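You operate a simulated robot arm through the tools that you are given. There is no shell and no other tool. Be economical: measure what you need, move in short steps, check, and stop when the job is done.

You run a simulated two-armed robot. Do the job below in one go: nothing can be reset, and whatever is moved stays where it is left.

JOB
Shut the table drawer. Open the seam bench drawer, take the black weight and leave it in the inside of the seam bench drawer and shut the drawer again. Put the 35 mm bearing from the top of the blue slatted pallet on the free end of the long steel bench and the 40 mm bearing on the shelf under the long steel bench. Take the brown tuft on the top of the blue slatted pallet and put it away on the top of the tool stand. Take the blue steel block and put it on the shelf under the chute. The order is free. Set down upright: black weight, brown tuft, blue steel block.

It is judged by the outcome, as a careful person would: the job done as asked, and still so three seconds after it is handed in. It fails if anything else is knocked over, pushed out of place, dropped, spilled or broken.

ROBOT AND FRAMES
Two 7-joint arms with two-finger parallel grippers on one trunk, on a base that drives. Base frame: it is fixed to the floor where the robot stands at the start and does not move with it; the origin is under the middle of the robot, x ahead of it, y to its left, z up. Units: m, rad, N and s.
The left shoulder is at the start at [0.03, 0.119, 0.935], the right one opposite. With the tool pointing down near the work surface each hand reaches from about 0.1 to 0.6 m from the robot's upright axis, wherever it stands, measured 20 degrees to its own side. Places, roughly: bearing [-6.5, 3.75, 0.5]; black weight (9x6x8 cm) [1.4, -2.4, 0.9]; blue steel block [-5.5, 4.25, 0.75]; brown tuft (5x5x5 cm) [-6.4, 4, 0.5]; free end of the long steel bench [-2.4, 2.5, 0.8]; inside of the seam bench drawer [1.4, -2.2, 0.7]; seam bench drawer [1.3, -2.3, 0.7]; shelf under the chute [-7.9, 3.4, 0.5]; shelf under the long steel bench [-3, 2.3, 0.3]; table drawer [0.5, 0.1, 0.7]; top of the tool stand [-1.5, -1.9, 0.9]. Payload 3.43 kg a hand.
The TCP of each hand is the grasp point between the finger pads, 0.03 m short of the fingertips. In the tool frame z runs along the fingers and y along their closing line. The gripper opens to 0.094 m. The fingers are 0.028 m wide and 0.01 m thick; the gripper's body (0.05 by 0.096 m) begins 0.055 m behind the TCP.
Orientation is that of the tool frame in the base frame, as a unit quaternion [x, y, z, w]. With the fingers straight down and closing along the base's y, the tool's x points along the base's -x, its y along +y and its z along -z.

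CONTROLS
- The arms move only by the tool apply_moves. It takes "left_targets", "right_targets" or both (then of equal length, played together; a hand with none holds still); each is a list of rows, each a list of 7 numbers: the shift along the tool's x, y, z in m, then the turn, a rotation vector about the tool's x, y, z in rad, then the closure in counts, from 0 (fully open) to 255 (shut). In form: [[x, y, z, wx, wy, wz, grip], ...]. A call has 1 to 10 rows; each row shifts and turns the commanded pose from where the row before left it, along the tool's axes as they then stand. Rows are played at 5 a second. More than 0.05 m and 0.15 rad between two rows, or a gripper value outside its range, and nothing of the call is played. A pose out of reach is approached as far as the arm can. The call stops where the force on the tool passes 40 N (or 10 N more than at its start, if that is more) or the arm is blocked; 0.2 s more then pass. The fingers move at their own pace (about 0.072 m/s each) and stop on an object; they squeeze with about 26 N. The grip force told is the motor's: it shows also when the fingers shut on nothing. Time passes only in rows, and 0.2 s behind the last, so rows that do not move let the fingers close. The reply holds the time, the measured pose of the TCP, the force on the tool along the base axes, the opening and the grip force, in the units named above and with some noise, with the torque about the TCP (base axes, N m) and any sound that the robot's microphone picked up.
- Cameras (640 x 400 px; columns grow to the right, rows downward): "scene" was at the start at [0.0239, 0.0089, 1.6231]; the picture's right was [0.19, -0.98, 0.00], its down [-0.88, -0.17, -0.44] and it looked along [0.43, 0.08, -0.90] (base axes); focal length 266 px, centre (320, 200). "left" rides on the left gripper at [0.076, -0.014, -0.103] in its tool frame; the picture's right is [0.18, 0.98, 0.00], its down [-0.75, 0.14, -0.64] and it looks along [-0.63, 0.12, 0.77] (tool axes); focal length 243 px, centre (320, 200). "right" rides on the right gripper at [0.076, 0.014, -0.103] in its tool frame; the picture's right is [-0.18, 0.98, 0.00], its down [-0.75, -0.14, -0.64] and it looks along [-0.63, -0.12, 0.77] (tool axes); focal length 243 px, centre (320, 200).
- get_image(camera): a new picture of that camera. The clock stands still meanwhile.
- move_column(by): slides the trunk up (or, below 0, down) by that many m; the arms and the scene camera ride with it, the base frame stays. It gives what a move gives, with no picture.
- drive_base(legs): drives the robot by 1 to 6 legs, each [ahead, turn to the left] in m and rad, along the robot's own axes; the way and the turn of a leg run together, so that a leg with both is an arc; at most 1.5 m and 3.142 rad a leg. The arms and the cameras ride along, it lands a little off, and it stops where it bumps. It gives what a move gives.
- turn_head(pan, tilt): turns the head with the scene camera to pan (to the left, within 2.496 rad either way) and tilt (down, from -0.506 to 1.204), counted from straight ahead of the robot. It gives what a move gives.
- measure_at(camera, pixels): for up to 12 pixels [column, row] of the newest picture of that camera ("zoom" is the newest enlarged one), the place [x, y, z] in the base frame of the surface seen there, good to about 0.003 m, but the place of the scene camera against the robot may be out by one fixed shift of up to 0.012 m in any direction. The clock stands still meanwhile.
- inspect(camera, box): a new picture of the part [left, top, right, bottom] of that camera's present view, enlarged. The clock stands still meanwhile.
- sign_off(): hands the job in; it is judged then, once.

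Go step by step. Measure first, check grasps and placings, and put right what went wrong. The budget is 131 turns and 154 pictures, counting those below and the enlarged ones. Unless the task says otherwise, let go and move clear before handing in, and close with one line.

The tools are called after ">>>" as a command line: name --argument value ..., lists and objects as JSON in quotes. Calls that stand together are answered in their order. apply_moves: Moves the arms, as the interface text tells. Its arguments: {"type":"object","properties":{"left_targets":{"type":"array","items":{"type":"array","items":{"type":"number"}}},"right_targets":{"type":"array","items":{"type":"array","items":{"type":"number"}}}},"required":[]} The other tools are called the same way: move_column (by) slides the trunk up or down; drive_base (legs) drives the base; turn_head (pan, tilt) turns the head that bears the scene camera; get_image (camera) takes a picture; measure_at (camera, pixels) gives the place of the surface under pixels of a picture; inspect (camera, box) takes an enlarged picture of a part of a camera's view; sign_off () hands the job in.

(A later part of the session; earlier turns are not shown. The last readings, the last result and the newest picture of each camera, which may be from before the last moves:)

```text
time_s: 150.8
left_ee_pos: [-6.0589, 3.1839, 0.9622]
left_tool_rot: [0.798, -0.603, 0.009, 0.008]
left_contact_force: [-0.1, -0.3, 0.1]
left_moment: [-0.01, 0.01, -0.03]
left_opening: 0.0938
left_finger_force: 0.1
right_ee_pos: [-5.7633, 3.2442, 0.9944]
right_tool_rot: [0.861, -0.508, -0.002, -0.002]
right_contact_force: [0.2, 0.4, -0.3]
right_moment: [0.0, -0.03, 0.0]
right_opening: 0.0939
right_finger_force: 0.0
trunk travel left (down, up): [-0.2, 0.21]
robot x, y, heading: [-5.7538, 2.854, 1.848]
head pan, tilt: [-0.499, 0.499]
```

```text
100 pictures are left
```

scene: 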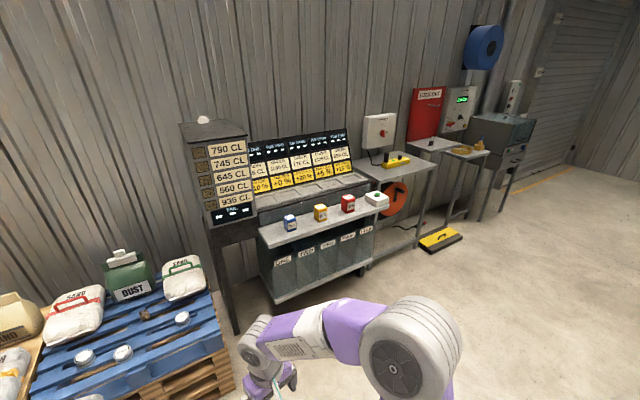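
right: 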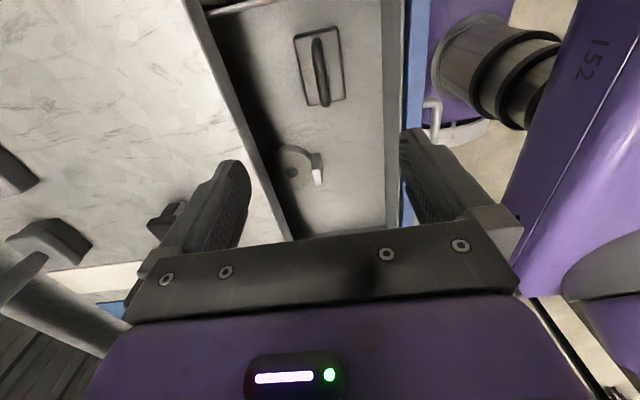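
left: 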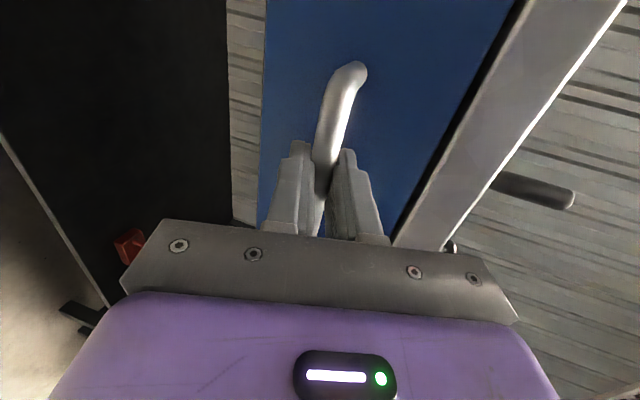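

>>> inspect --camera "scene" --box '[240, 180, 400, 280]'

>>> measure_at --camera "scene" --pixels '[[290, 223], [288, 215], [270, 240], [340, 222], [320, 212], [300, 240], [83, 357], [121, 353], [182, 318], [144, 315], [235, 325], [275, 300]]'

>>> inspect --camera "scene" --box '[40, 280, 240, 400]'

```text
4.00 times, centred on (320, 230) of scene
```

zoom: 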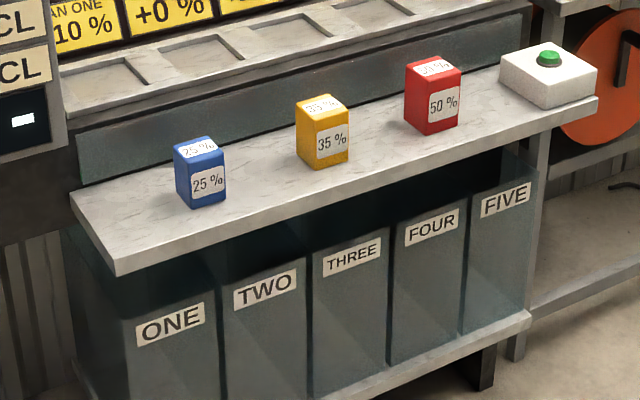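

```text
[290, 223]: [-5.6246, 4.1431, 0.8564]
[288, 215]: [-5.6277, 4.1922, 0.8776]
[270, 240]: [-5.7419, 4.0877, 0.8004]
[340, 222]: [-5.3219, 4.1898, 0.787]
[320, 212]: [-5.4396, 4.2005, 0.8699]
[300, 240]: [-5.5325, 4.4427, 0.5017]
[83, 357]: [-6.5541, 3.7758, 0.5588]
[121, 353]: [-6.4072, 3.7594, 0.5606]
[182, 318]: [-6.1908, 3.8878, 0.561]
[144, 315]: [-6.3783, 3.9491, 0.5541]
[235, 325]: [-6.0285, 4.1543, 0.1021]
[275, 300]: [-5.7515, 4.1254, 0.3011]
```

```text
3.20 times, centred on (140, 340) of scene
```

zoom: 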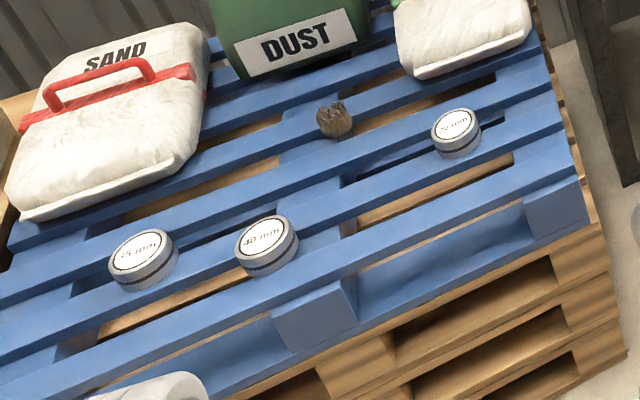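

There are three bearings with size labels; I need to read them carefully.

>>> inspect --camera "scene" --box '[68, 340, 140, 385]'

>>> inspect --camera "scene" --box '[160, 300, 208, 330]'

```text
8.89 times, centred on (104, 362) of scene
```

zoom: 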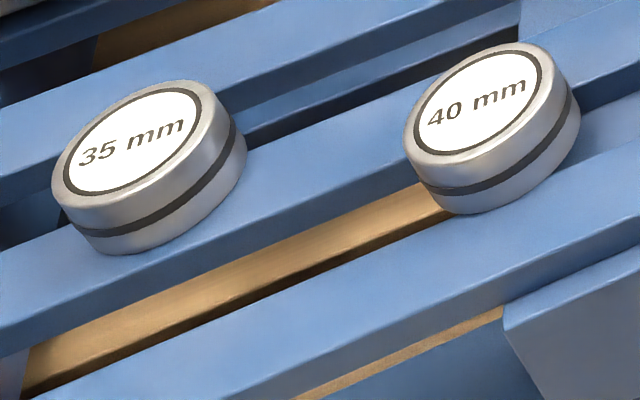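

```text
13.33 times, centred on (184, 315) of scene
```

zoom: 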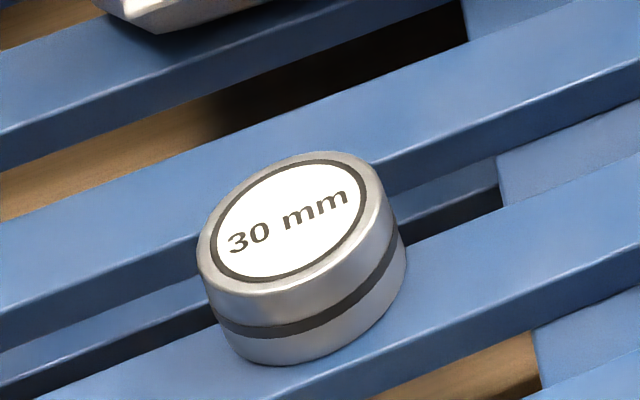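

Labels: 35 mm at (-6.554,3.776), 40 mm at (-6.407,3.759), and the tuft at (-6.378,3.949). First the blue block at (-5.625,4.16): I'll drive up to it.

>>> drive_base --legs '[[0, -0.42], [0.77, 0], [0, 0.38]]'

>>> turn_head --pan -0.1 --tilt 0.85

>>> get_image --camera "scene"

```text
time_s: 157.2
left_ee_pos: [-5.9346, 3.9475, 0.9632]
left_tool_rot: [0.784, -0.621, 0.009, 0.009]
left_contact_force: [0.3, 0.6, 0.1]
left_moment: [-0.01, -0.03, 0.01]
left_opening: 0.0941
left_finger_force: 0.1
right_ee_pos: [-5.6359, 3.9941, 0.9959]
right_tool_rot: [0.85, -0.527, -0.001, -0.002]
right_contact_force: [0.0, 0.0, -0.1]
right_moment: [0.0, 0.0, 0.03]
right_opening: 0.094
right_finger_force: 0.1
trunk travel left (down, up): [-0.2, 0.21]
robot x, y, heading: [-5.6465, 3.6033, 1.802]
head pan, tilt: [-0.499, 0.499]
```

```text
time_s: 158.1
left_ee_pos: [-5.9351, 3.9472, 0.9635]
left_tool_rot: [0.784, -0.621, 0.009, 0.009]
left_contact_force: [0.6, 0.3, 0.1]
left_moment: [-0.01, 0.01, -0.02]
left_opening: 0.0941
left_finger_force: 0.0
right_ee_pos: [-5.6375, 3.9944, 0.9952]
right_tool_rot: [0.85, -0.528, -0.001, -0.001]
right_contact_force: [-0.2, 0.8, 0.2]
right_moment: [0.0, 0.0, -0.01]
right_opening: 0.094
right_finger_force: 0.1
trunk travel left (down, up): [-0.2, 0.21]
robot x, y, heading: [-5.645, 3.6056, 1.804]
head pan, tilt: [-0.099, 0.85]
```

```text
95 pictures are left
```

scene: 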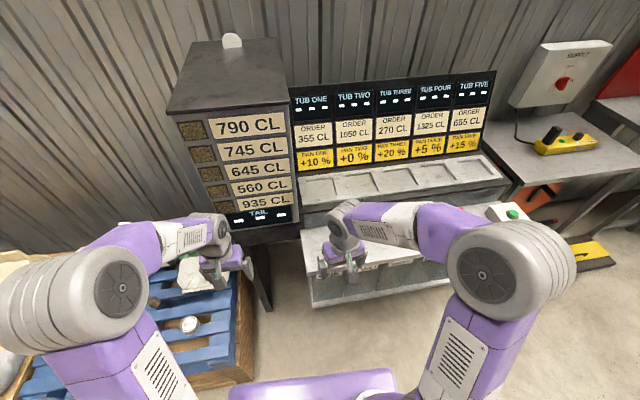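

The block is hidden behind the right hand, so I'll look with the right camera.

>>> get_image --camera "right"

```text
94 pictures are left
```

right: 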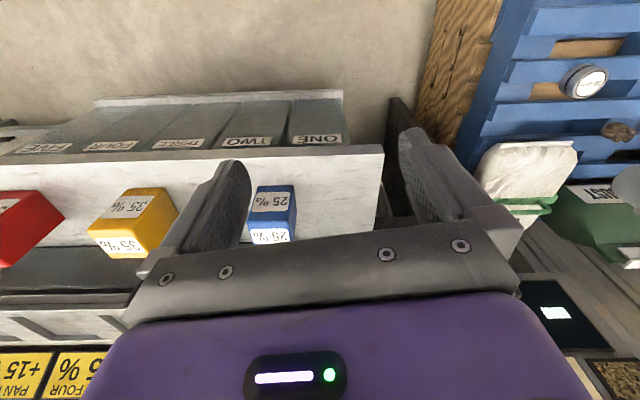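

>>> measure_at --camera "right" --pixels '[[253, 232], [290, 230], [272, 235], [255, 187], [292, 188], [270, 205], [320, 205], [320, 152], [250, 212], [294, 212]]'

>>> inspect --camera "right" --box '[200, 150, 360, 250]'

```text
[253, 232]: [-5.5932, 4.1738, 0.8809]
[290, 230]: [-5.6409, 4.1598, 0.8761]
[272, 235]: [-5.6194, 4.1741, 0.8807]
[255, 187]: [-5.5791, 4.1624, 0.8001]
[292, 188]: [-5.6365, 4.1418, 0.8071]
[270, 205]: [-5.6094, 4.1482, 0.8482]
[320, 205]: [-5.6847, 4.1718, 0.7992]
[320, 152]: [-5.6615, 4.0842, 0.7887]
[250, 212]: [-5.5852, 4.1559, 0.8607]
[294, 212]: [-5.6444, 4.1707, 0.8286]
```

```text
4.00 times, centred on (280, 200) of right
```

zoom: 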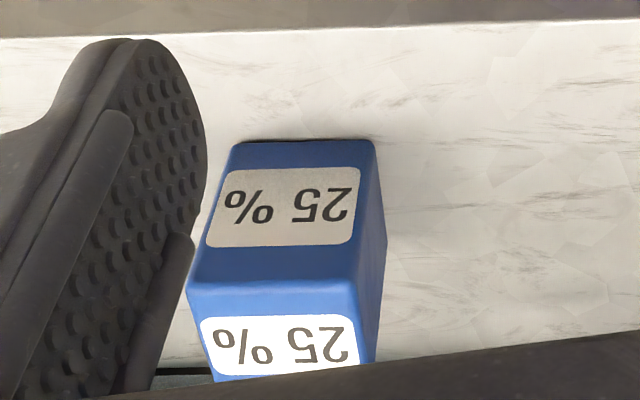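

The block is about 5 cm wide, centred near (-5.618,4.173), with its top at 0.88. I'll check how far the tray lip overhangs behind it.

>>> measure_at --camera "scene" --pixels '[[310, 205], [308, 214], [310, 228], [400, 192], [400, 200], [265, 225], [298, 195]]'

>>> apply_moves --right_targets '[[0, 0, 0, 0, 0, 0.105, 0], [0, 0, 0, 0, 0, 0.105, 0], [-0.03, -0.03, 0, 0, 0, 0, 0], [-0.04, -0.03, 0, 0, 0, 0, 0]]'

>>> get_image --camera "right"

```text
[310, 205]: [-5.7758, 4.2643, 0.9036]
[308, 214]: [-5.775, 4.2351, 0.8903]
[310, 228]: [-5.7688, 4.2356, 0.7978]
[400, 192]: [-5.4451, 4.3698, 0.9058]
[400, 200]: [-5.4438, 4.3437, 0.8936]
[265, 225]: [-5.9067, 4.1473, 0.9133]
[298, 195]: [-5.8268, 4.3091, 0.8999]
```

```text
time_s: 159.1
left_ee_pos: [-5.936, 3.9486, 0.9616]
left_tool_rot: [0.784, -0.62, 0.01, 0.009]
left_contact_force: [-0.7, 0.2, -0.3]
left_moment: [-0.02, -0.01, -0.02]
left_opening: 0.0939
left_finger_force: 0.2
right_ee_pos: [-5.5945, 4.0771, 0.9968]
right_tool_rot: [0.79, -0.613, -0.001, -0.001]
right_contact_force: [-0.4, -0.2, 0.4]
right_moment: [-0.03, -0.01, 0.03]
right_opening: 0.0942
right_finger_force: 0.0
trunk travel left (down, up): [-0.2, 0.21]
robot x, y, heading: [-5.6476, 3.6085, 1.804]
head pan, tilt: [-0.099, 0.85]
```

```text
92 pictures are left
```

right: 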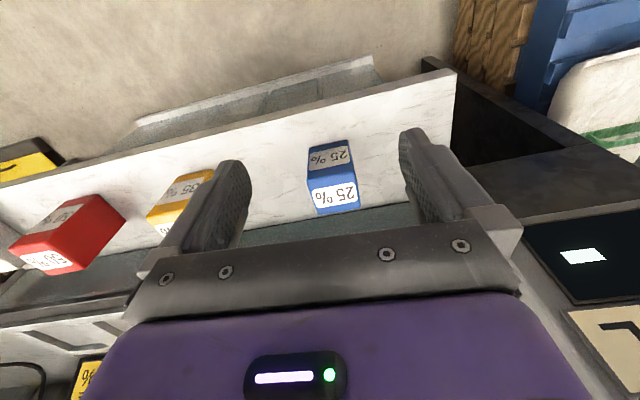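

The ledge is turned 0.317 rad, so I need heading 1.88. I'll measure the block again in this closer picture.

>>> measure_at --camera "right" --pixels '[[314, 190], [355, 182], [318, 210], [358, 205], [336, 195], [312, 150], [350, 143], [330, 165]]'

```text
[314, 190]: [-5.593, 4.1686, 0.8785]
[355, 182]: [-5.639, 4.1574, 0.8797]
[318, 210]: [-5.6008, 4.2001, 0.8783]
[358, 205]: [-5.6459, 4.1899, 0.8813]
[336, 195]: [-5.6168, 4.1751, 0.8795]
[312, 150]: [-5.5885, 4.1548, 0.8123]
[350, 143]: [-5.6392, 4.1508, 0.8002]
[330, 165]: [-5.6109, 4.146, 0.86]
```

The block's top corners give a yaw matching the hand (about 1.81–1.82) and a centre of (-5.619,4.177). I'll move over it, descend and grip.

>>> apply_moves --right_targets '[[-0.035, 0, 0, 0, 0, 0, 0], [-0.035, 0, 0, 0, 0, 0, 0], [-0.033, -0.001, 0, 0, 0, 0, 0], [0, 0, 0.04, 0, 0, 0, 0], [0, 0, 0.04, 0, 0, 0, 0], [0, 0, 0.04, 0, 0, 0, 0], [0, 0, 0.03, 0, 0, 0, 0], [0, 0, 0, 0, 0, 0, 255], [0, 0, 0, 0, 0, 0, 255], [0, 0, 0, 0, 0, 0, 255]]'

>>> get_image --camera "right"

```text
time_s: 161.3
left_ee_pos: [-5.936, 3.9476, 0.9635]
left_tool_rot: [0.784, -0.62, 0.009, 0.008]
left_contact_force: [0.1, -0.3, 0.5]
left_moment: [-0.03, 0.01, 0.01]
left_opening: 0.0939
left_finger_force: 0.1
right_ee_pos: [-5.621, 4.1786, 0.8458]
right_tool_rot: [0.789, -0.615, -0.002, -0.001]
right_contact_force: [0.3, -0.4, 0.1]
right_moment: [0.03, 0.04, -0.02]
right_opening: 0.0609
right_finger_force: 25.7
trunk travel left (down, up): [-0.2, 0.21]
robot x, y, heading: [-5.6477, 3.606, 1.807]
head pan, tilt: [-0.099, 0.85]
```

```text
91 pictures are left
```

right: 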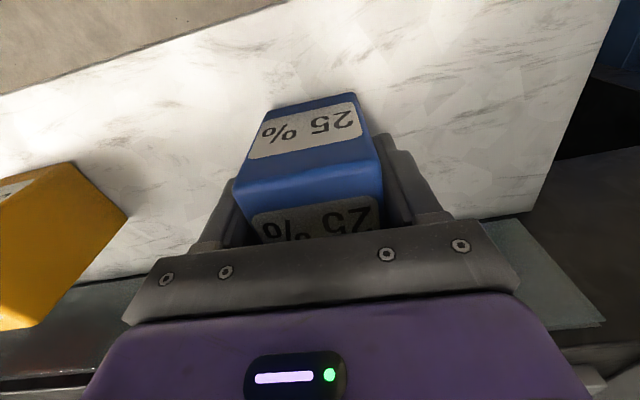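

The block is held at 0.061 opening. I'll lift it and check.

>>> apply_moves --right_targets '[[0, 0, -0.02, 0, 0, 0, 255], [0, 0, -0.04, 0, 0, 0, 255], [0, 0, -0.04, 0, 0, 0, 255], [0, 0, -0.04, 0, 0, 0, 255], [0.04, 0, 0, 0, 0, 0, 255], [0.04, 0, 0, 0, 0, 0, 255], [0.04, 0, 0, 0, 0, 0, 255], [0.03, 0, 0, 0, 0, 0, 255]]'

>>> get_image --camera "right"

```text
time_s: 163.1
left_ee_pos: [-5.9365, 3.9479, 0.9618]
left_tool_rot: [0.784, -0.621, 0.009, 0.008]
left_contact_force: [0.8, -0.1, -0.4]
left_moment: [0.0, -0.01, 0.0]
left_opening: 0.0943
left_finger_force: 0.1
right_ee_pos: [-5.584, 4.0301, 0.9848]
right_tool_rot: [0.79, -0.613, -0.002, -0.002]
right_contact_force: [-0.9, -0.4, -3.7]
right_moment: [0.04, 0.02, 0.03]
right_opening: 0.0607
right_finger_force: 26.0
trunk travel left (down, up): [-0.2, 0.21]
robot x, y, heading: [-5.6463, 3.6031, 1.799]
head pan, tilt: [-0.099, 0.85]
```

```text
90 pictures are left
```

right: 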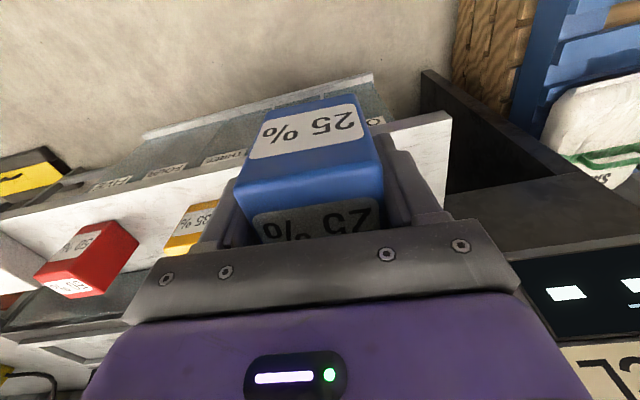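

Holding the block well. I'll back off and drive over to the chute.

>>> drive_base --legs '[[-0.6, 0], [0, 1.46], [1.1, 0], [1.0, 0], [0, -1.39]]'

>>> turn_head --pan 0.1 --tilt 0.6

>>> get_image --camera "scene"

```text
time_s: 183.5
left_ee_pos: [-7.9168, 3.0949, 0.9623]
left_tool_rot: [0.806, -0.592, 0.01, 0.009]
left_contact_force: [0.3, 0.0, -0.4]
left_moment: [0.0, -0.02, 0.01]
left_opening: 0.0941
left_finger_force: 0.0
right_ee_pos: [-7.5742, 3.2027, 0.9841]
right_tool_rot: [0.811, -0.584, -0.003, -0.001]
right_contact_force: [0.5, 0.6, -3.0]
right_moment: [-0.01, 0.03, -0.02]
right_opening: 0.0604
right_finger_force: 26.0
trunk travel left (down, up): [-0.2, 0.21]
robot x, y, heading: [-7.6029, 2.7743, 1.876]
head pan, tilt: [-0.099, 0.85]
```

```text
time_s: 184.3
left_ee_pos: [-7.9168, 3.0949, 0.9628]
left_tool_rot: [0.806, -0.592, 0.01, 0.008]
left_contact_force: [0.3, 0.2, -0.6]
left_moment: [0.0, 0.0, -0.02]
left_opening: 0.0939
left_finger_force: 0.1
right_ee_pos: [-7.573, 3.2041, 0.9841]
right_tool_rot: [0.811, -0.585, -0.001, -0.001]
right_contact_force: [-0.2, 0.6, -3.1]
right_moment: [-0.01, -0.02, -0.02]
right_opening: 0.0602
right_finger_force: 26.2
trunk travel left (down, up): [-0.2, 0.21]
robot x, y, heading: [-7.6048, 2.7758, 1.881]
head pan, tilt: [0.099, 0.6]
```

```text
89 pictures are left
```

scene: 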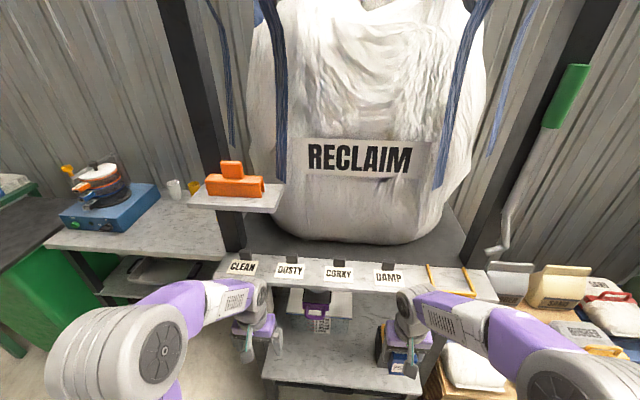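

The lower shelf is visible near (330,375), under the labelled ledge. I'll tilt the head down and measure.

>>> turn_head --pan 0.05 --tilt 1.0

>>> get_image --camera "scene"

>>> measure_at --camera "scene" --pixels '[[320, 205], [320, 235], [320, 260], [320, 275], [275, 270], [380, 268], [320, 180], [240, 150], [320, 130], [350, 270], [300, 160], [265, 255]]'

```text
time_s: 185.1
left_ee_pos: [-7.9158, 3.0957, 0.9633]
left_tool_rot: [0.806, -0.592, 0.01, 0.008]
left_contact_force: [0.3, 0.0, 0.2]
left_moment: [0.01, 0.0, -0.02]
left_opening: 0.0937
left_finger_force: 0.0
right_ee_pos: [-7.5732, 3.2033, 0.9846]
right_tool_rot: [0.811, -0.585, -0.002, -0.001]
right_contact_force: [-0.4, 0.7, -3.9]
right_moment: [-0.01, -0.02, 0.03]
right_opening: 0.0603
right_finger_force: 26.0
trunk travel left (down, up): [-0.2, 0.21]
robot x, y, heading: [-7.605, 2.7745, 1.873]
head pan, tilt: [0.051, 1.0]
```

```text
88 pictures are left
```

scene: 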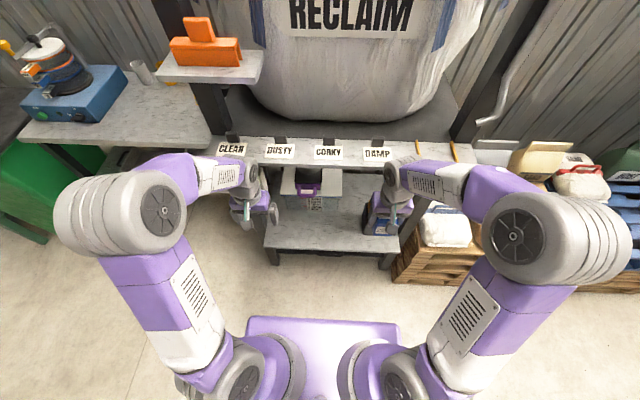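

```text
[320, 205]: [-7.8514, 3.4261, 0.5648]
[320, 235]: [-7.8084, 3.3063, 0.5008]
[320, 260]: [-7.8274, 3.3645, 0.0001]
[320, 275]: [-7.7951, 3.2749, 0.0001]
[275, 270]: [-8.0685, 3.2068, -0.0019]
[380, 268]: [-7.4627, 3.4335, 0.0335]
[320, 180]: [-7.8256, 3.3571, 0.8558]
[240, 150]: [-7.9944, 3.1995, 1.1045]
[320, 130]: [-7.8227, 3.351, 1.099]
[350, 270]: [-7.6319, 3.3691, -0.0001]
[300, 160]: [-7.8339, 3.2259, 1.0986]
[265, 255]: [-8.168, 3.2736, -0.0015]
```

>>> inspect --camera "scene" --box '[230, 140, 430, 265]'

>>> measure_at --camera "zoom" --pixels '[[130, 310], [130, 335], [350, 290], [280, 330], [200, 250], [160, 160], [250, 190], [360, 180], [400, 80], [200, 80], [300, 250], [420, 340]]'

```text
3.20 times, centred on (330, 202) of scene
```

zoom: 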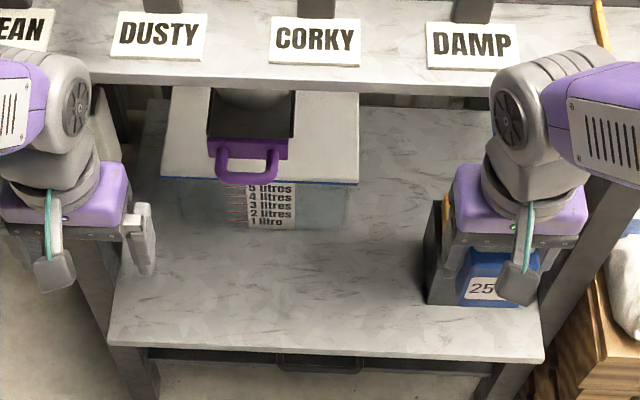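

```text
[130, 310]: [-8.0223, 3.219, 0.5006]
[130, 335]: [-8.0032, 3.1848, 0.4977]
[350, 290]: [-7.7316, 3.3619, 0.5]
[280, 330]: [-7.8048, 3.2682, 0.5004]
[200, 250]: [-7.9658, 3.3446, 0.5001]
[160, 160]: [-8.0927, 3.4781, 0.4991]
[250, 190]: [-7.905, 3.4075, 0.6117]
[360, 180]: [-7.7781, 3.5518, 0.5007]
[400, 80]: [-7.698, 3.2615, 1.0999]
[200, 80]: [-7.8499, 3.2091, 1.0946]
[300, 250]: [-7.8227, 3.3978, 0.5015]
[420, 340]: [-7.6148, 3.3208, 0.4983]
```

The shelf is at z 0.50 with free space around (-7.81,3.34), and the ledge above is at 1.10. I'll lower the trunk, drop both hands, then turn left slightly and approach.

>>> move_column --by -0.2

>>> apply_moves --left_targets '[[0.04, 0, 0.02, 0, 0, 0, 0], [0.04, 0, 0.03, 0, 0, 0, 0], [0, 0, 0.03, 0, 0, 0, 0]]' --right_targets '[[0.02, 0, 0.03, 0, 0, 0, 255], [0.02, 0, 0.03, 0, 0, 0, 255], [0.01, 0, 0.03, 0, 0, 0, 255]]'

>>> drive_base --legs '[[0, 0.25], [0.1, 0]]'

>>> get_image --camera "scene"

>>> get_image --camera "right"

```text
time_s: 187.3
left_ee_pos: [-7.9164, 3.0961, 0.762]
left_tool_rot: [0.806, -0.592, 0.009, 0.008]
left_contact_force: [-0.2, -0.6, 0.4]
left_moment: [0.01, 0.03, -0.01]
left_opening: 0.0938
left_finger_force: 0.2
right_ee_pos: [-7.5741, 3.2025, 0.7847]
right_tool_rot: [0.811, -0.586, -0.001, -0.001]
right_contact_force: [-0.1, 0.2, -3.0]
right_moment: [0.0, 0.01, 0.02]
right_opening: 0.0604
right_finger_force: 25.6
trunk travel left (down, up): [0.0, 0.41]
robot x, y, heading: [-7.6009, 2.7751, 1.878]
head pan, tilt: [0.051, 1.0]
```

```text
time_s: 188.1
left_ee_pos: [-7.8929, 3.0173, 0.6836]
left_tool_rot: [0.806, -0.592, 0.009, 0.008]
left_contact_force: [0.1, 0.3, 0.2]
left_moment: [-0.01, -0.07, 0.01]
left_opening: 0.0943
left_finger_force: 0.1
right_ee_pos: [-7.5571, 3.159, 0.6955]
right_tool_rot: [0.811, -0.585, -0.001, -0.001]
right_contact_force: [-0.3, 0.0, -3.3]
right_moment: [0.03, -0.02, 0.0]
right_opening: 0.0602
right_finger_force: 25.8
trunk travel left (down, up): [0.0, 0.41]
robot x, y, heading: [-7.6021, 2.7725, 1.871]
head pan, tilt: [0.051, 1.0]
```

```text
time_s: 190.1
left_ee_pos: [-7.9973, 3.0228, 0.6845]
left_tool_rot: [0.873, -0.488, 0.012, 0.008]
left_contact_force: [0.4, -0.2, 0.5]
left_moment: [0.0, 0.01, -0.01]
left_opening: 0.0939
left_finger_force: 0.1
right_ee_pos: [-7.7085, 3.2435, 0.6953]
right_tool_rot: [0.877, -0.48, -0.001, -0.001]
right_contact_force: [0.0, -0.3, -3.4]
right_moment: [-0.03, -0.02, 0.0]
right_opening: 0.0603
right_finger_force: 25.9
trunk travel left (down, up): [0.0, 0.41]
robot x, y, heading: [-7.6554, 2.863, 2.125]
head pan, tilt: [0.051, 1.0]
```

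```text
86 pictures are left
```

scene: 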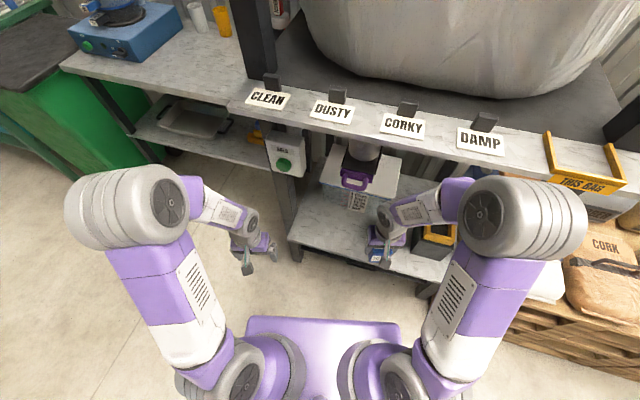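

```text
85 pictures are left
```

right: 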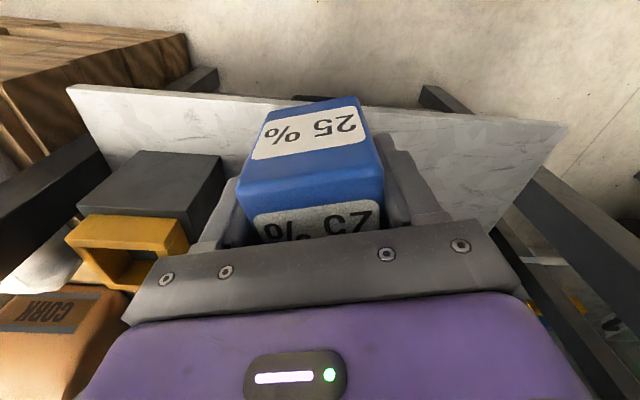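

The free spot lies ahead-left of the block. I'll check the distance to the black box and container, then move in.

>>> measure_at --camera "right" --pixels '[[220, 170], [190, 205], [140, 155], [420, 130], [470, 190], [300, 98]]'

>>> apply_moves --right_targets '[[-0.04, 0.012, 0, 0, 0, 0, 255], [-0.045, 0.012, 0, 0, 0, 0, 255], [-0.045, 0.012, 0, 0, 0, 0, 255], [0, 0, 0.04, 0, 0, 0, 255], [0, 0, 0.04, 0, 0, 0, 255], [0, 0, 0.04, 0, 0, 0, 255]]'

>>> get_image --camera "right"

>>> inspect --camera "scene" --box '[260, 120, 500, 290]'

```text
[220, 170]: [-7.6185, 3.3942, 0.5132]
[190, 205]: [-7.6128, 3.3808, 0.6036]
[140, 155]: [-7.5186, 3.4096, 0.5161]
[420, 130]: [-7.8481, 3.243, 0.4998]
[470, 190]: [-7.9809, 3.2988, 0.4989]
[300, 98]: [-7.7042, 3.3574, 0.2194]
```

```text
time_s: 191.5
left_ee_pos: [-7.9957, 3.0261, 0.6865]
left_tool_rot: [0.874, -0.486, 0.007, 0.009]
left_contact_force: [-0.3, -0.6, 0.9]
left_moment: [-0.02, -0.02, -0.01]
left_opening: 0.0938
left_finger_force: 0.0
right_ee_pos: [-7.7968, 3.3443, 0.5744]
right_tool_rot: [0.873, -0.488, -0.002, -0.002]
right_contact_force: [0.4, -0.2, -4.5]
right_moment: [0.02, 0.01, -0.01]
right_opening: 0.0602
right_finger_force: 25.7
trunk travel left (down, up): [0.0, 0.41]
robot x, y, heading: [-7.6609, 2.8645, 2.128]
head pan, tilt: [0.051, 1.0]
```

```text
84 pictures are left
```

right: 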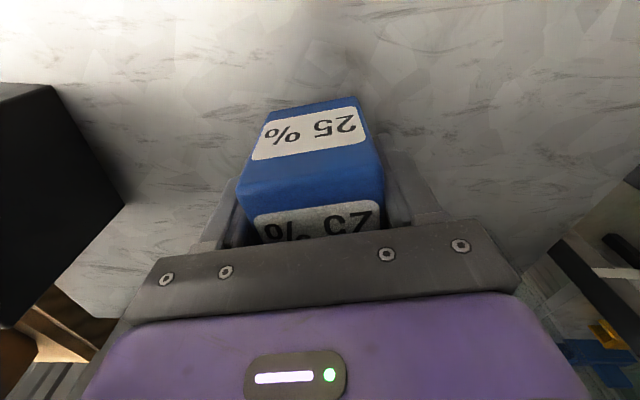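

```text
2.35 times, centred on (380, 205) of scene
```

zoom: 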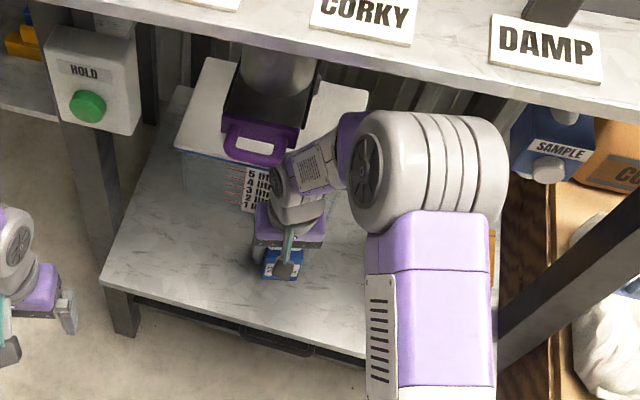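

The block hangs about 3 cm over the free shelf area, with the box and container clear. I'll lower it gently to contact.

>>> apply_moves --right_targets '[[0, 0, 0.015, 0, 0, 0, 255], [0, 0, 0.006, 0, 0, 0, 255], [0, 0, 0.004, 0, 0, 0, 255], [0, 0, 0.004, 0, 0, 0, 255], [0, 0, 0.002, 0, 0, 0, 255]]'

```text
time_s: 192.7
left_ee_pos: [-7.9964, 3.0228, 0.6853]
left_tool_rot: [0.873, -0.487, 0.01, 0.006]
left_contact_force: [0.2, -0.6, -0.3]
left_moment: [-0.01, 0.02, 0.02]
left_opening: 0.0941
left_finger_force: 0.0
right_ee_pos: [-7.8093, 3.3318, 0.5471]
right_tool_rot: [0.878, -0.478, -0.003, 0.0]
right_contact_force: [-1.9, -2.1, 4.1]
right_moment: [-0.18, -0.22, -0.11]
right_opening: 0.0603
right_finger_force: 25.7
trunk travel left (down, up): [0.0, 0.41]
robot x, y, heading: [-7.6573, 2.8612, 2.127]
head pan, tilt: [0.051, 1.0]
```

It's in contact. I'll release, rise a little and pull back from under the ledge.

>>> apply_moves --right_targets '[[0, 0, 0, 0, 0, 0, 0], [0, 0, 0, 0, 0, 0, 0], [0, 0, 0, 0, 0, 0, 0], [0, 0, -0.03, 0, 0, 0, 0], [0, 0, -0.04, 0, 0, 0, 0], [0, 0, -0.04, 0, 0, 0, 0], [0.045, 0, 0, 0, 0, 0, 0], [0.045, 0, 0, 0, 0, 0, 0], [0.045, 0, 0, 0, 0, 0, 0], [0.04, 0, 0, 0, 0, 0, 0]]'

>>> get_image --camera "right"

>>> get_image --camera "scene"

```text
time_s: 194.9
left_ee_pos: [-7.9974, 3.0235, 0.6851]
left_tool_rot: [0.873, -0.487, 0.011, 0.005]
left_contact_force: [-0.5, -0.3, 0.7]
left_moment: [0.0, -0.02, -0.01]
left_opening: 0.0939
left_finger_force: 0.1
right_ee_pos: [-7.7132, 3.1841, 0.6553]
right_tool_rot: [0.878, -0.479, -0.002, -0.002]
right_contact_force: [0.1, 1.1, -0.1]
right_moment: [0.02, -0.02, 0.02]
right_opening: 0.0941
right_finger_force: 0.1
trunk travel left (down, up): [0.0, 0.41]
robot x, y, heading: [-7.6571, 2.8566, 2.13]
head pan, tilt: [0.051, 1.0]
```

```text
82 pictures are left
```

right: 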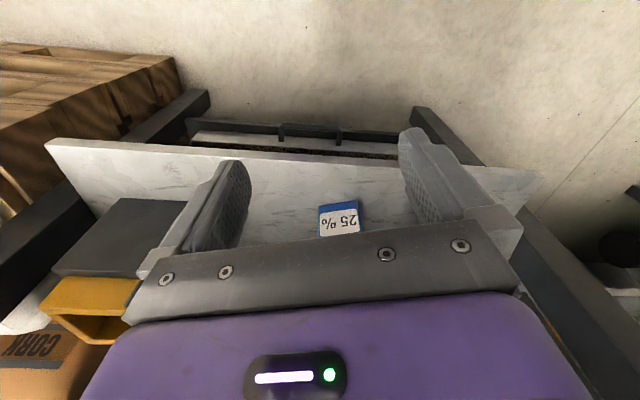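

```text
81 pictures are left
```

scene: 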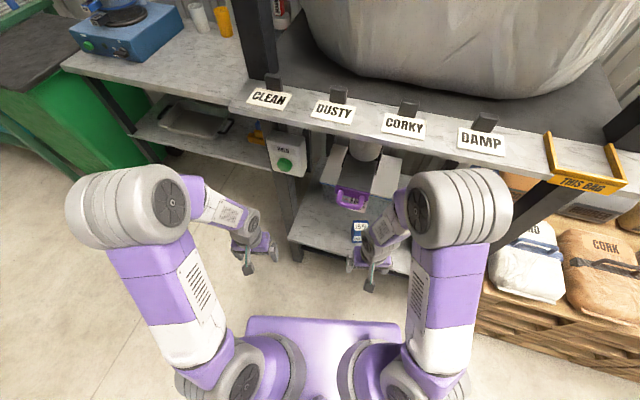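

The blue block stands upright on the shelf. I'll back out, raise the trunk and drive to the pallet.

>>> measure_at --camera "scene" --pixels '[[320, 322], [260, 330], [362, 228], [360, 238]]'

>>> drive_base --legs '[[-0.35, 0]]'

>>> move_column --by 0.2

>>> drive_base --legs '[[0, -1.56], [1.354, 0], [0, 1.31]]'

>>> turn_head --pan 0 --tilt 0.9

>>> get_image --camera "scene"

```text
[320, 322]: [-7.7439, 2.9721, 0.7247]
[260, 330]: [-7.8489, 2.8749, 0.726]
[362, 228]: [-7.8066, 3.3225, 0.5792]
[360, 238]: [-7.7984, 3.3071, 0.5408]
```

```text
time_s: 197.2
left_ee_pos: [-7.8129, 2.725, 0.6835]
left_tool_rot: [0.874, -0.486, 0.01, 0.006]
left_contact_force: [-0.3, 0.7, -0.3]
left_moment: [0.03, 0.02, -0.01]
left_opening: 0.0942
left_finger_force: 0.1
right_ee_pos: [-7.5298, 2.889, 0.6551]
right_tool_rot: [0.878, -0.478, -0.001, 0.0]
right_contact_force: [0.8, -0.2, -0.6]
right_moment: [0.01, 0.01, -0.03]
right_opening: 0.0941
right_finger_force: 0.0
trunk travel left (down, up): [0.0, 0.41]
robot x, y, heading: [-7.4729, 2.5662, 2.13]
head pan, tilt: [0.051, 1.0]
```

```text
time_s: 199.4
left_ee_pos: [-7.8138, 2.7253, 0.8838]
left_tool_rot: [0.874, -0.485, 0.011, 0.006]
left_contact_force: [-0.2, -0.2, -0.6]
left_moment: [0.0, 0.01, 0.01]
left_opening: 0.0938
left_finger_force: 0.0
right_ee_pos: [-7.5305, 2.8874, 0.8544]
right_tool_rot: [0.878, -0.478, -0.002, -0.001]
right_contact_force: [-0.7, -0.2, 0.3]
right_moment: [-0.06, -0.01, 0.01]
right_opening: 0.0939
right_finger_force: 0.0
trunk travel left (down, up): [-0.2, 0.21]
robot x, y, heading: [-7.4705, 2.56, 2.128]
head pan, tilt: [0.051, 1.0]
```

```text
time_s: 213.2
left_ee_pos: [-6.5908, 3.5245, 0.8842]
left_tool_rot: [0.798, -0.602, 0.009, 0.009]
left_contact_force: [0.2, 0.3, 0.6]
left_moment: [0.0, 0.0, 0.0]
left_opening: 0.094
left_finger_force: 0.2
right_ee_pos: [-6.2735, 3.6035, 0.8559]
right_tool_rot: [0.804, -0.595, -0.002, -0.002]
right_contact_force: [0.7, 0.1, -0.4]
right_moment: [0.01, 0.0, 0.03]
right_opening: 0.0937
right_finger_force: 0.0
trunk travel left (down, up): [-0.2, 0.21]
robot x, y, heading: [-6.3079, 3.275, 1.854]
head pan, tilt: [0.051, 1.0]
```

```text
time_s: 213.9
left_ee_pos: [-6.5911, 3.5249, 0.8853]
left_tool_rot: [0.798, -0.602, 0.009, 0.008]
left_contact_force: [-0.2, -0.6, -0.3]
left_moment: [0.02, 0.01, 0.01]
left_opening: 0.0939
left_finger_force: 0.0
right_ee_pos: [-6.2741, 3.6032, 0.8551]
right_tool_rot: [0.804, -0.594, -0.002, 0.0]
right_contact_force: [-0.1, -0.8, -0.1]
right_moment: [-0.03, -0.02, 0.03]
right_opening: 0.0942
right_finger_force: 0.1
trunk travel left (down, up): [-0.2, 0.21]
robot x, y, heading: [-6.3093, 3.2747, 1.851]
head pan, tilt: [0.0, 0.901]
```

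```text
80 pictures are left
```

scene: 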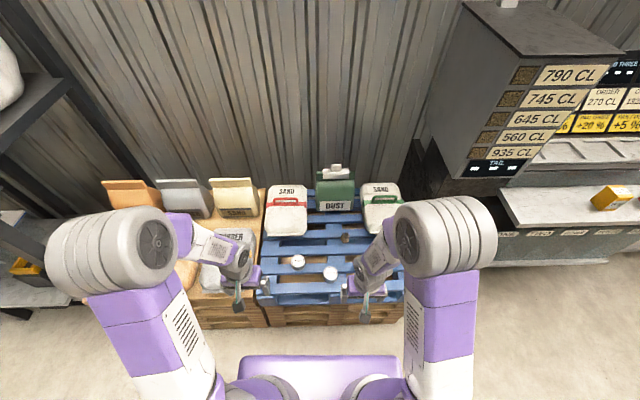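

Both bearings are visible at (297,262) and (330,273). I'll bring the left hand toward the 35 mm bearing and lower the trunk.

>>> apply_moves --left_targets '[[-0.04, -0.026, 0, 0, 0, 0, 0], [-0.04, -0.026, 0, 0, 0, 0, 0], [-0.04, -0.026, 0, 0, 0, 0, 0], [-0.04, -0.026, 0, 0, 0, 0, 0]]'

>>> move_column --by -0.17

>>> get_image --camera "left"

>>> get_image --camera "right"

```text
time_s: 214.9
left_ee_pos: [-6.5314, 3.7075, 0.8791]
left_tool_rot: [0.798, -0.602, 0.01, 0.009]
left_contact_force: [-0.5, 0.7, -0.7]
left_moment: [0.0, -0.03, 0.01]
left_opening: 0.0941
left_finger_force: 0.1
right_ee_pos: [-6.2741, 3.6043, 0.8548]
right_tool_rot: [0.804, -0.594, -0.002, -0.001]
right_contact_force: [0.4, -0.3, 0.4]
right_moment: [-0.01, -0.02, -0.02]
right_opening: 0.0939
right_finger_force: 0.0
trunk travel left (down, up): [-0.2, 0.21]
robot x, y, heading: [-6.3052, 3.2773, 1.852]
head pan, tilt: [0.0, 0.901]
```

```text
time_s: 216.8
left_ee_pos: [-6.5333, 3.7068, 0.7112]
left_tool_rot: [0.798, -0.602, 0.009, 0.008]
left_contact_force: [-0.7, 0.2, -0.4]
left_moment: [0.0, 0.02, -0.02]
left_opening: 0.0941
left_finger_force: 0.0
right_ee_pos: [-6.273, 3.6041, 0.6856]
right_tool_rot: [0.804, -0.595, -0.001, -0.001]
right_contact_force: [0.2, 0.3, 0.0]
right_moment: [-0.01, 0.02, -0.01]
right_opening: 0.094
right_finger_force: 0.1
trunk travel left (down, up): [-0.03, 0.38]
robot x, y, heading: [-6.3025, 3.2799, 1.852]
head pan, tilt: [0.0, 0.901]
```

```text
79 pictures are left
```

left: 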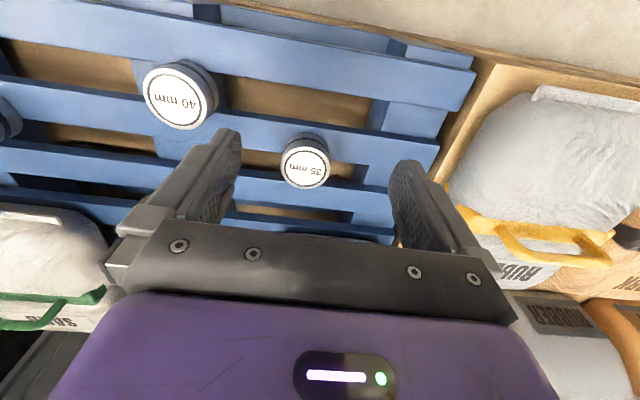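

```text
78 pictures are left
```

right: 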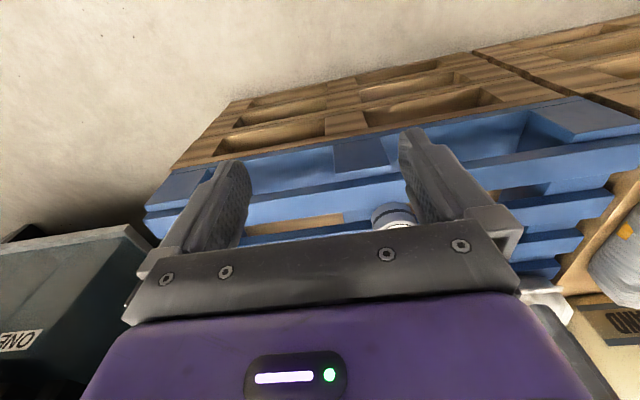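

The left camera sees 35 mm at (305,165) and 40 mm at (175,95). I'll measure both and the slats.

>>> measure_at --camera "left" --pixels '[[305, 168], [283, 165], [328, 165], [305, 187], [305, 146], [175, 98], [145, 98], [208, 100], [360, 160], [250, 145], [305, 135], [330, 205]]'

```text
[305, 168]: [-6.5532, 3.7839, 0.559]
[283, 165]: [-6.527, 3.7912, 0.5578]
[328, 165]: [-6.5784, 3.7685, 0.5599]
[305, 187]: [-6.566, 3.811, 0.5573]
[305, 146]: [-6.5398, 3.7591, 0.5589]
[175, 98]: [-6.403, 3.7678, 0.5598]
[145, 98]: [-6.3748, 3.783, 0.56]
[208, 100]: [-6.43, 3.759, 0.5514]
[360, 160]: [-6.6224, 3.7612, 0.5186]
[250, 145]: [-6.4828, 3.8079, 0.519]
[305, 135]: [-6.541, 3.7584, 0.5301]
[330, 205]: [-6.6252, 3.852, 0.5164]
```

35 mm centre is (-6.5535,3.785), top 0.559, on slats at 0.519. I'll descend with the left hand to 0.555 and grip.

>>> apply_moves --left_targets '[[-0.042, -0.001, 0, 0, 0, 0, 0], [-0.042, -0.001, 0, 0, 0, 0, 0], [0, 0, 0.045, 0, 0, 0, 0], [0, 0, 0.045, 0, 0, 0, 0], [0, 0, 0.04, 0, 0, 0, 0], [0, 0, 0.025, 0, 0, 0, 0], [0, 0, 0, 0, 0, 0, 255], [0, 0, 0, 0, 0, 0, 255], [0, 0, 0, 0, 0, 0, 255]]'

>>> get_image --camera "left"

```text
time_s: 218.8
left_ee_pos: [-6.5526, 3.783, 0.553]
left_tool_rot: [0.799, -0.602, 0.009, 0.007]
left_contact_force: [-0.8, 0.8, 0.6]
left_moment: [0.04, 0.0, -0.01]
left_opening: 0.0632
left_finger_force: 26.7
right_ee_pos: [-6.2731, 3.6048, 0.6847]
right_tool_rot: [0.804, -0.594, -0.001, -0.001]
right_contact_force: [0.8, -0.2, 0.2]
right_moment: [-0.02, 0.0, 0.01]
right_opening: 0.094
right_finger_force: 0.0
trunk travel left (down, up): [-0.03, 0.38]
robot x, y, heading: [-6.3091, 3.2772, 1.847]
head pan, tilt: [0.0, 0.901]
```

```text
77 pictures are left
```

left: 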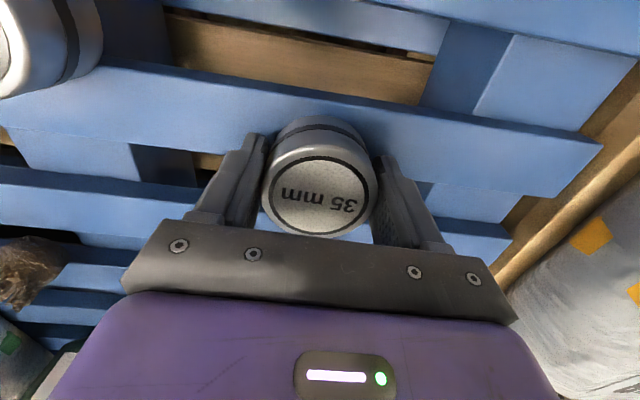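

The 35 mm bearing is gripped. I'll lift and pull it back-left, while the right hand goes above the 40 mm.

>>> apply_moves --left_targets '[[0, 0, -0.03, 0, 0, 0, 255], [0, 0, -0.045, 0, 0, 0, 255], [0, 0, -0.045, 0, 0, 0, 255], [0.03, 0.02, -0.01, 0, 0, 0, 255], [0.03, 0.02, 0, 0, 0, 0, 255], [0.03, 0.02, 0, 0, 0, 0, 255], [0.03, 0.02, 0, 0, 0, 0, 255], [0.02, 0.01, 0, 0, 0, 0, 255]]' --right_targets '[[0, 0, 0, 0, 0, 0, 0], [0, 0, 0, 0, 0, 0, 0], [0, 0, 0, 0, 0, 0, 0], [-0.0353, 0.0149, 0, 0, 0, 0, 0], [-0.0353, 0.0149, 0, 0, 0, 0, 0], [-0.0353, 0.0149, 0, 0, 0, 0, 0], [-0.0353, 0.0149, 0, 0, 0, 0, 0], [-0.0353, 0.0149, 0, 0, 0, 0, 0]]'

>>> get_image --camera "right"

>>> get_image --camera "left"

```text
time_s: 220.6
left_ee_pos: [-6.6026, 3.6286, 0.6867]
left_tool_rot: [0.799, -0.602, 0.009, 0.008]
left_contact_force: [-0.9, -0.1, -2.7]
left_moment: [0.03, -0.02, 0.0]
left_opening: 0.0633
left_finger_force: 26.0
right_ee_pos: [-6.3969, 3.7477, 0.6848]
right_tool_rot: [0.804, -0.595, -0.001, -0.001]
right_contact_force: [0.7, 0.0, 0.9]
right_moment: [0.02, -0.01, 0.01]
right_opening: 0.0941
right_finger_force: 0.0
trunk travel left (down, up): [-0.03, 0.38]
robot x, y, heading: [-6.3078, 3.2723, 1.852]
head pan, tilt: [0.0, 0.901]
```

```text
76 pictures are left
```

right: 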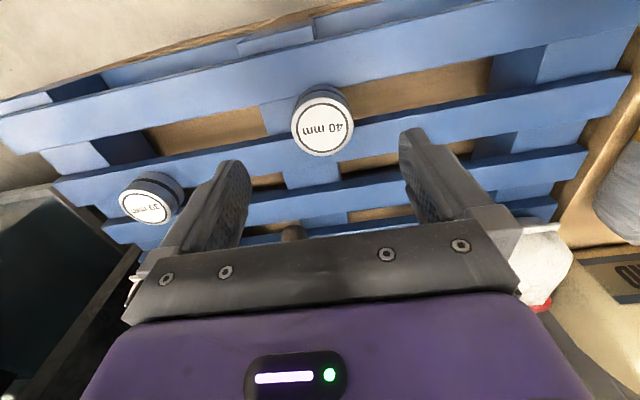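

```text
75 pictures are left
```

left: 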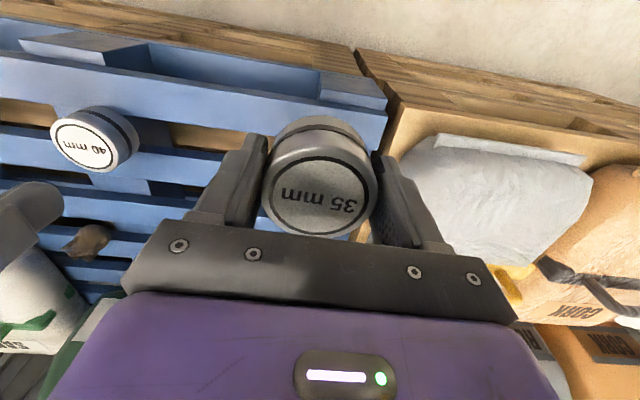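

>>> measure_at --camera "right" --pixels '[[323, 128], [294, 128], [353, 125], [323, 102], [323, 154], [250, 170], [290, 232]]'

```text
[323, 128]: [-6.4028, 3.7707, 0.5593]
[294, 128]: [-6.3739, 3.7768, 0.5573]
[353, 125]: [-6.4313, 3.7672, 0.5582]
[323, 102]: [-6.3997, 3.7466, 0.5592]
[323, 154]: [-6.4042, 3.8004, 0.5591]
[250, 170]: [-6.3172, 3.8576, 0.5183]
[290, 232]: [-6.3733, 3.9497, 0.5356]
```

40 mm centre is (-6.403,3.7725). I'll descend with the right hand and grip.

>>> apply_moves --right_targets '[[-0.0254, -0.0017, 0, 0, 0, 0, 0], [0, 0, 0.045, 0, 0, 0, 0], [0, 0, 0.045, 0, 0, 0, 0], [0, 0, 0.041, 0, 0, 0, 0], [0, 0, 0, 0, 0, 0, 255], [0, 0, 0, 0, 0, 0, 255], [0, 0, 0, 0, 0, 0, 255], [0, 0, -0.03, 0, 0, 0, 255], [0, 0, -0.045, 0, 0, 0, 255], [0, 0, -0.045, 0, 0, 0, 255]]'

>>> get_image --camera "right"

```text
time_s: 222.8
left_ee_pos: [-6.6022, 3.6286, 0.6868]
left_tool_rot: [0.799, -0.601, 0.009, 0.008]
left_contact_force: [0.3, -0.7, -3.0]
left_moment: [-0.01, 0.01, -0.03]
left_opening: 0.0632
left_finger_force: 26.3
right_ee_pos: [-6.4, 3.7743, 0.6732]
right_tool_rot: [0.804, -0.595, 0.0, -0.001]
right_contact_force: [1.1, -0.5, -3.3]
right_moment: [0.01, 0.03, 0.0]
right_opening: 0.0632
right_finger_force: 26.0
trunk travel left (down, up): [-0.03, 0.38]
robot x, y, heading: [-6.305, 3.2742, 1.854]
head pan, tilt: [0.0, 0.901]
```

```text
74 pictures are left
```

right: 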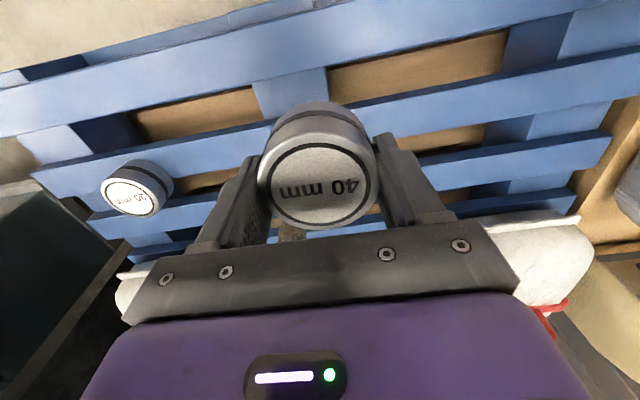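

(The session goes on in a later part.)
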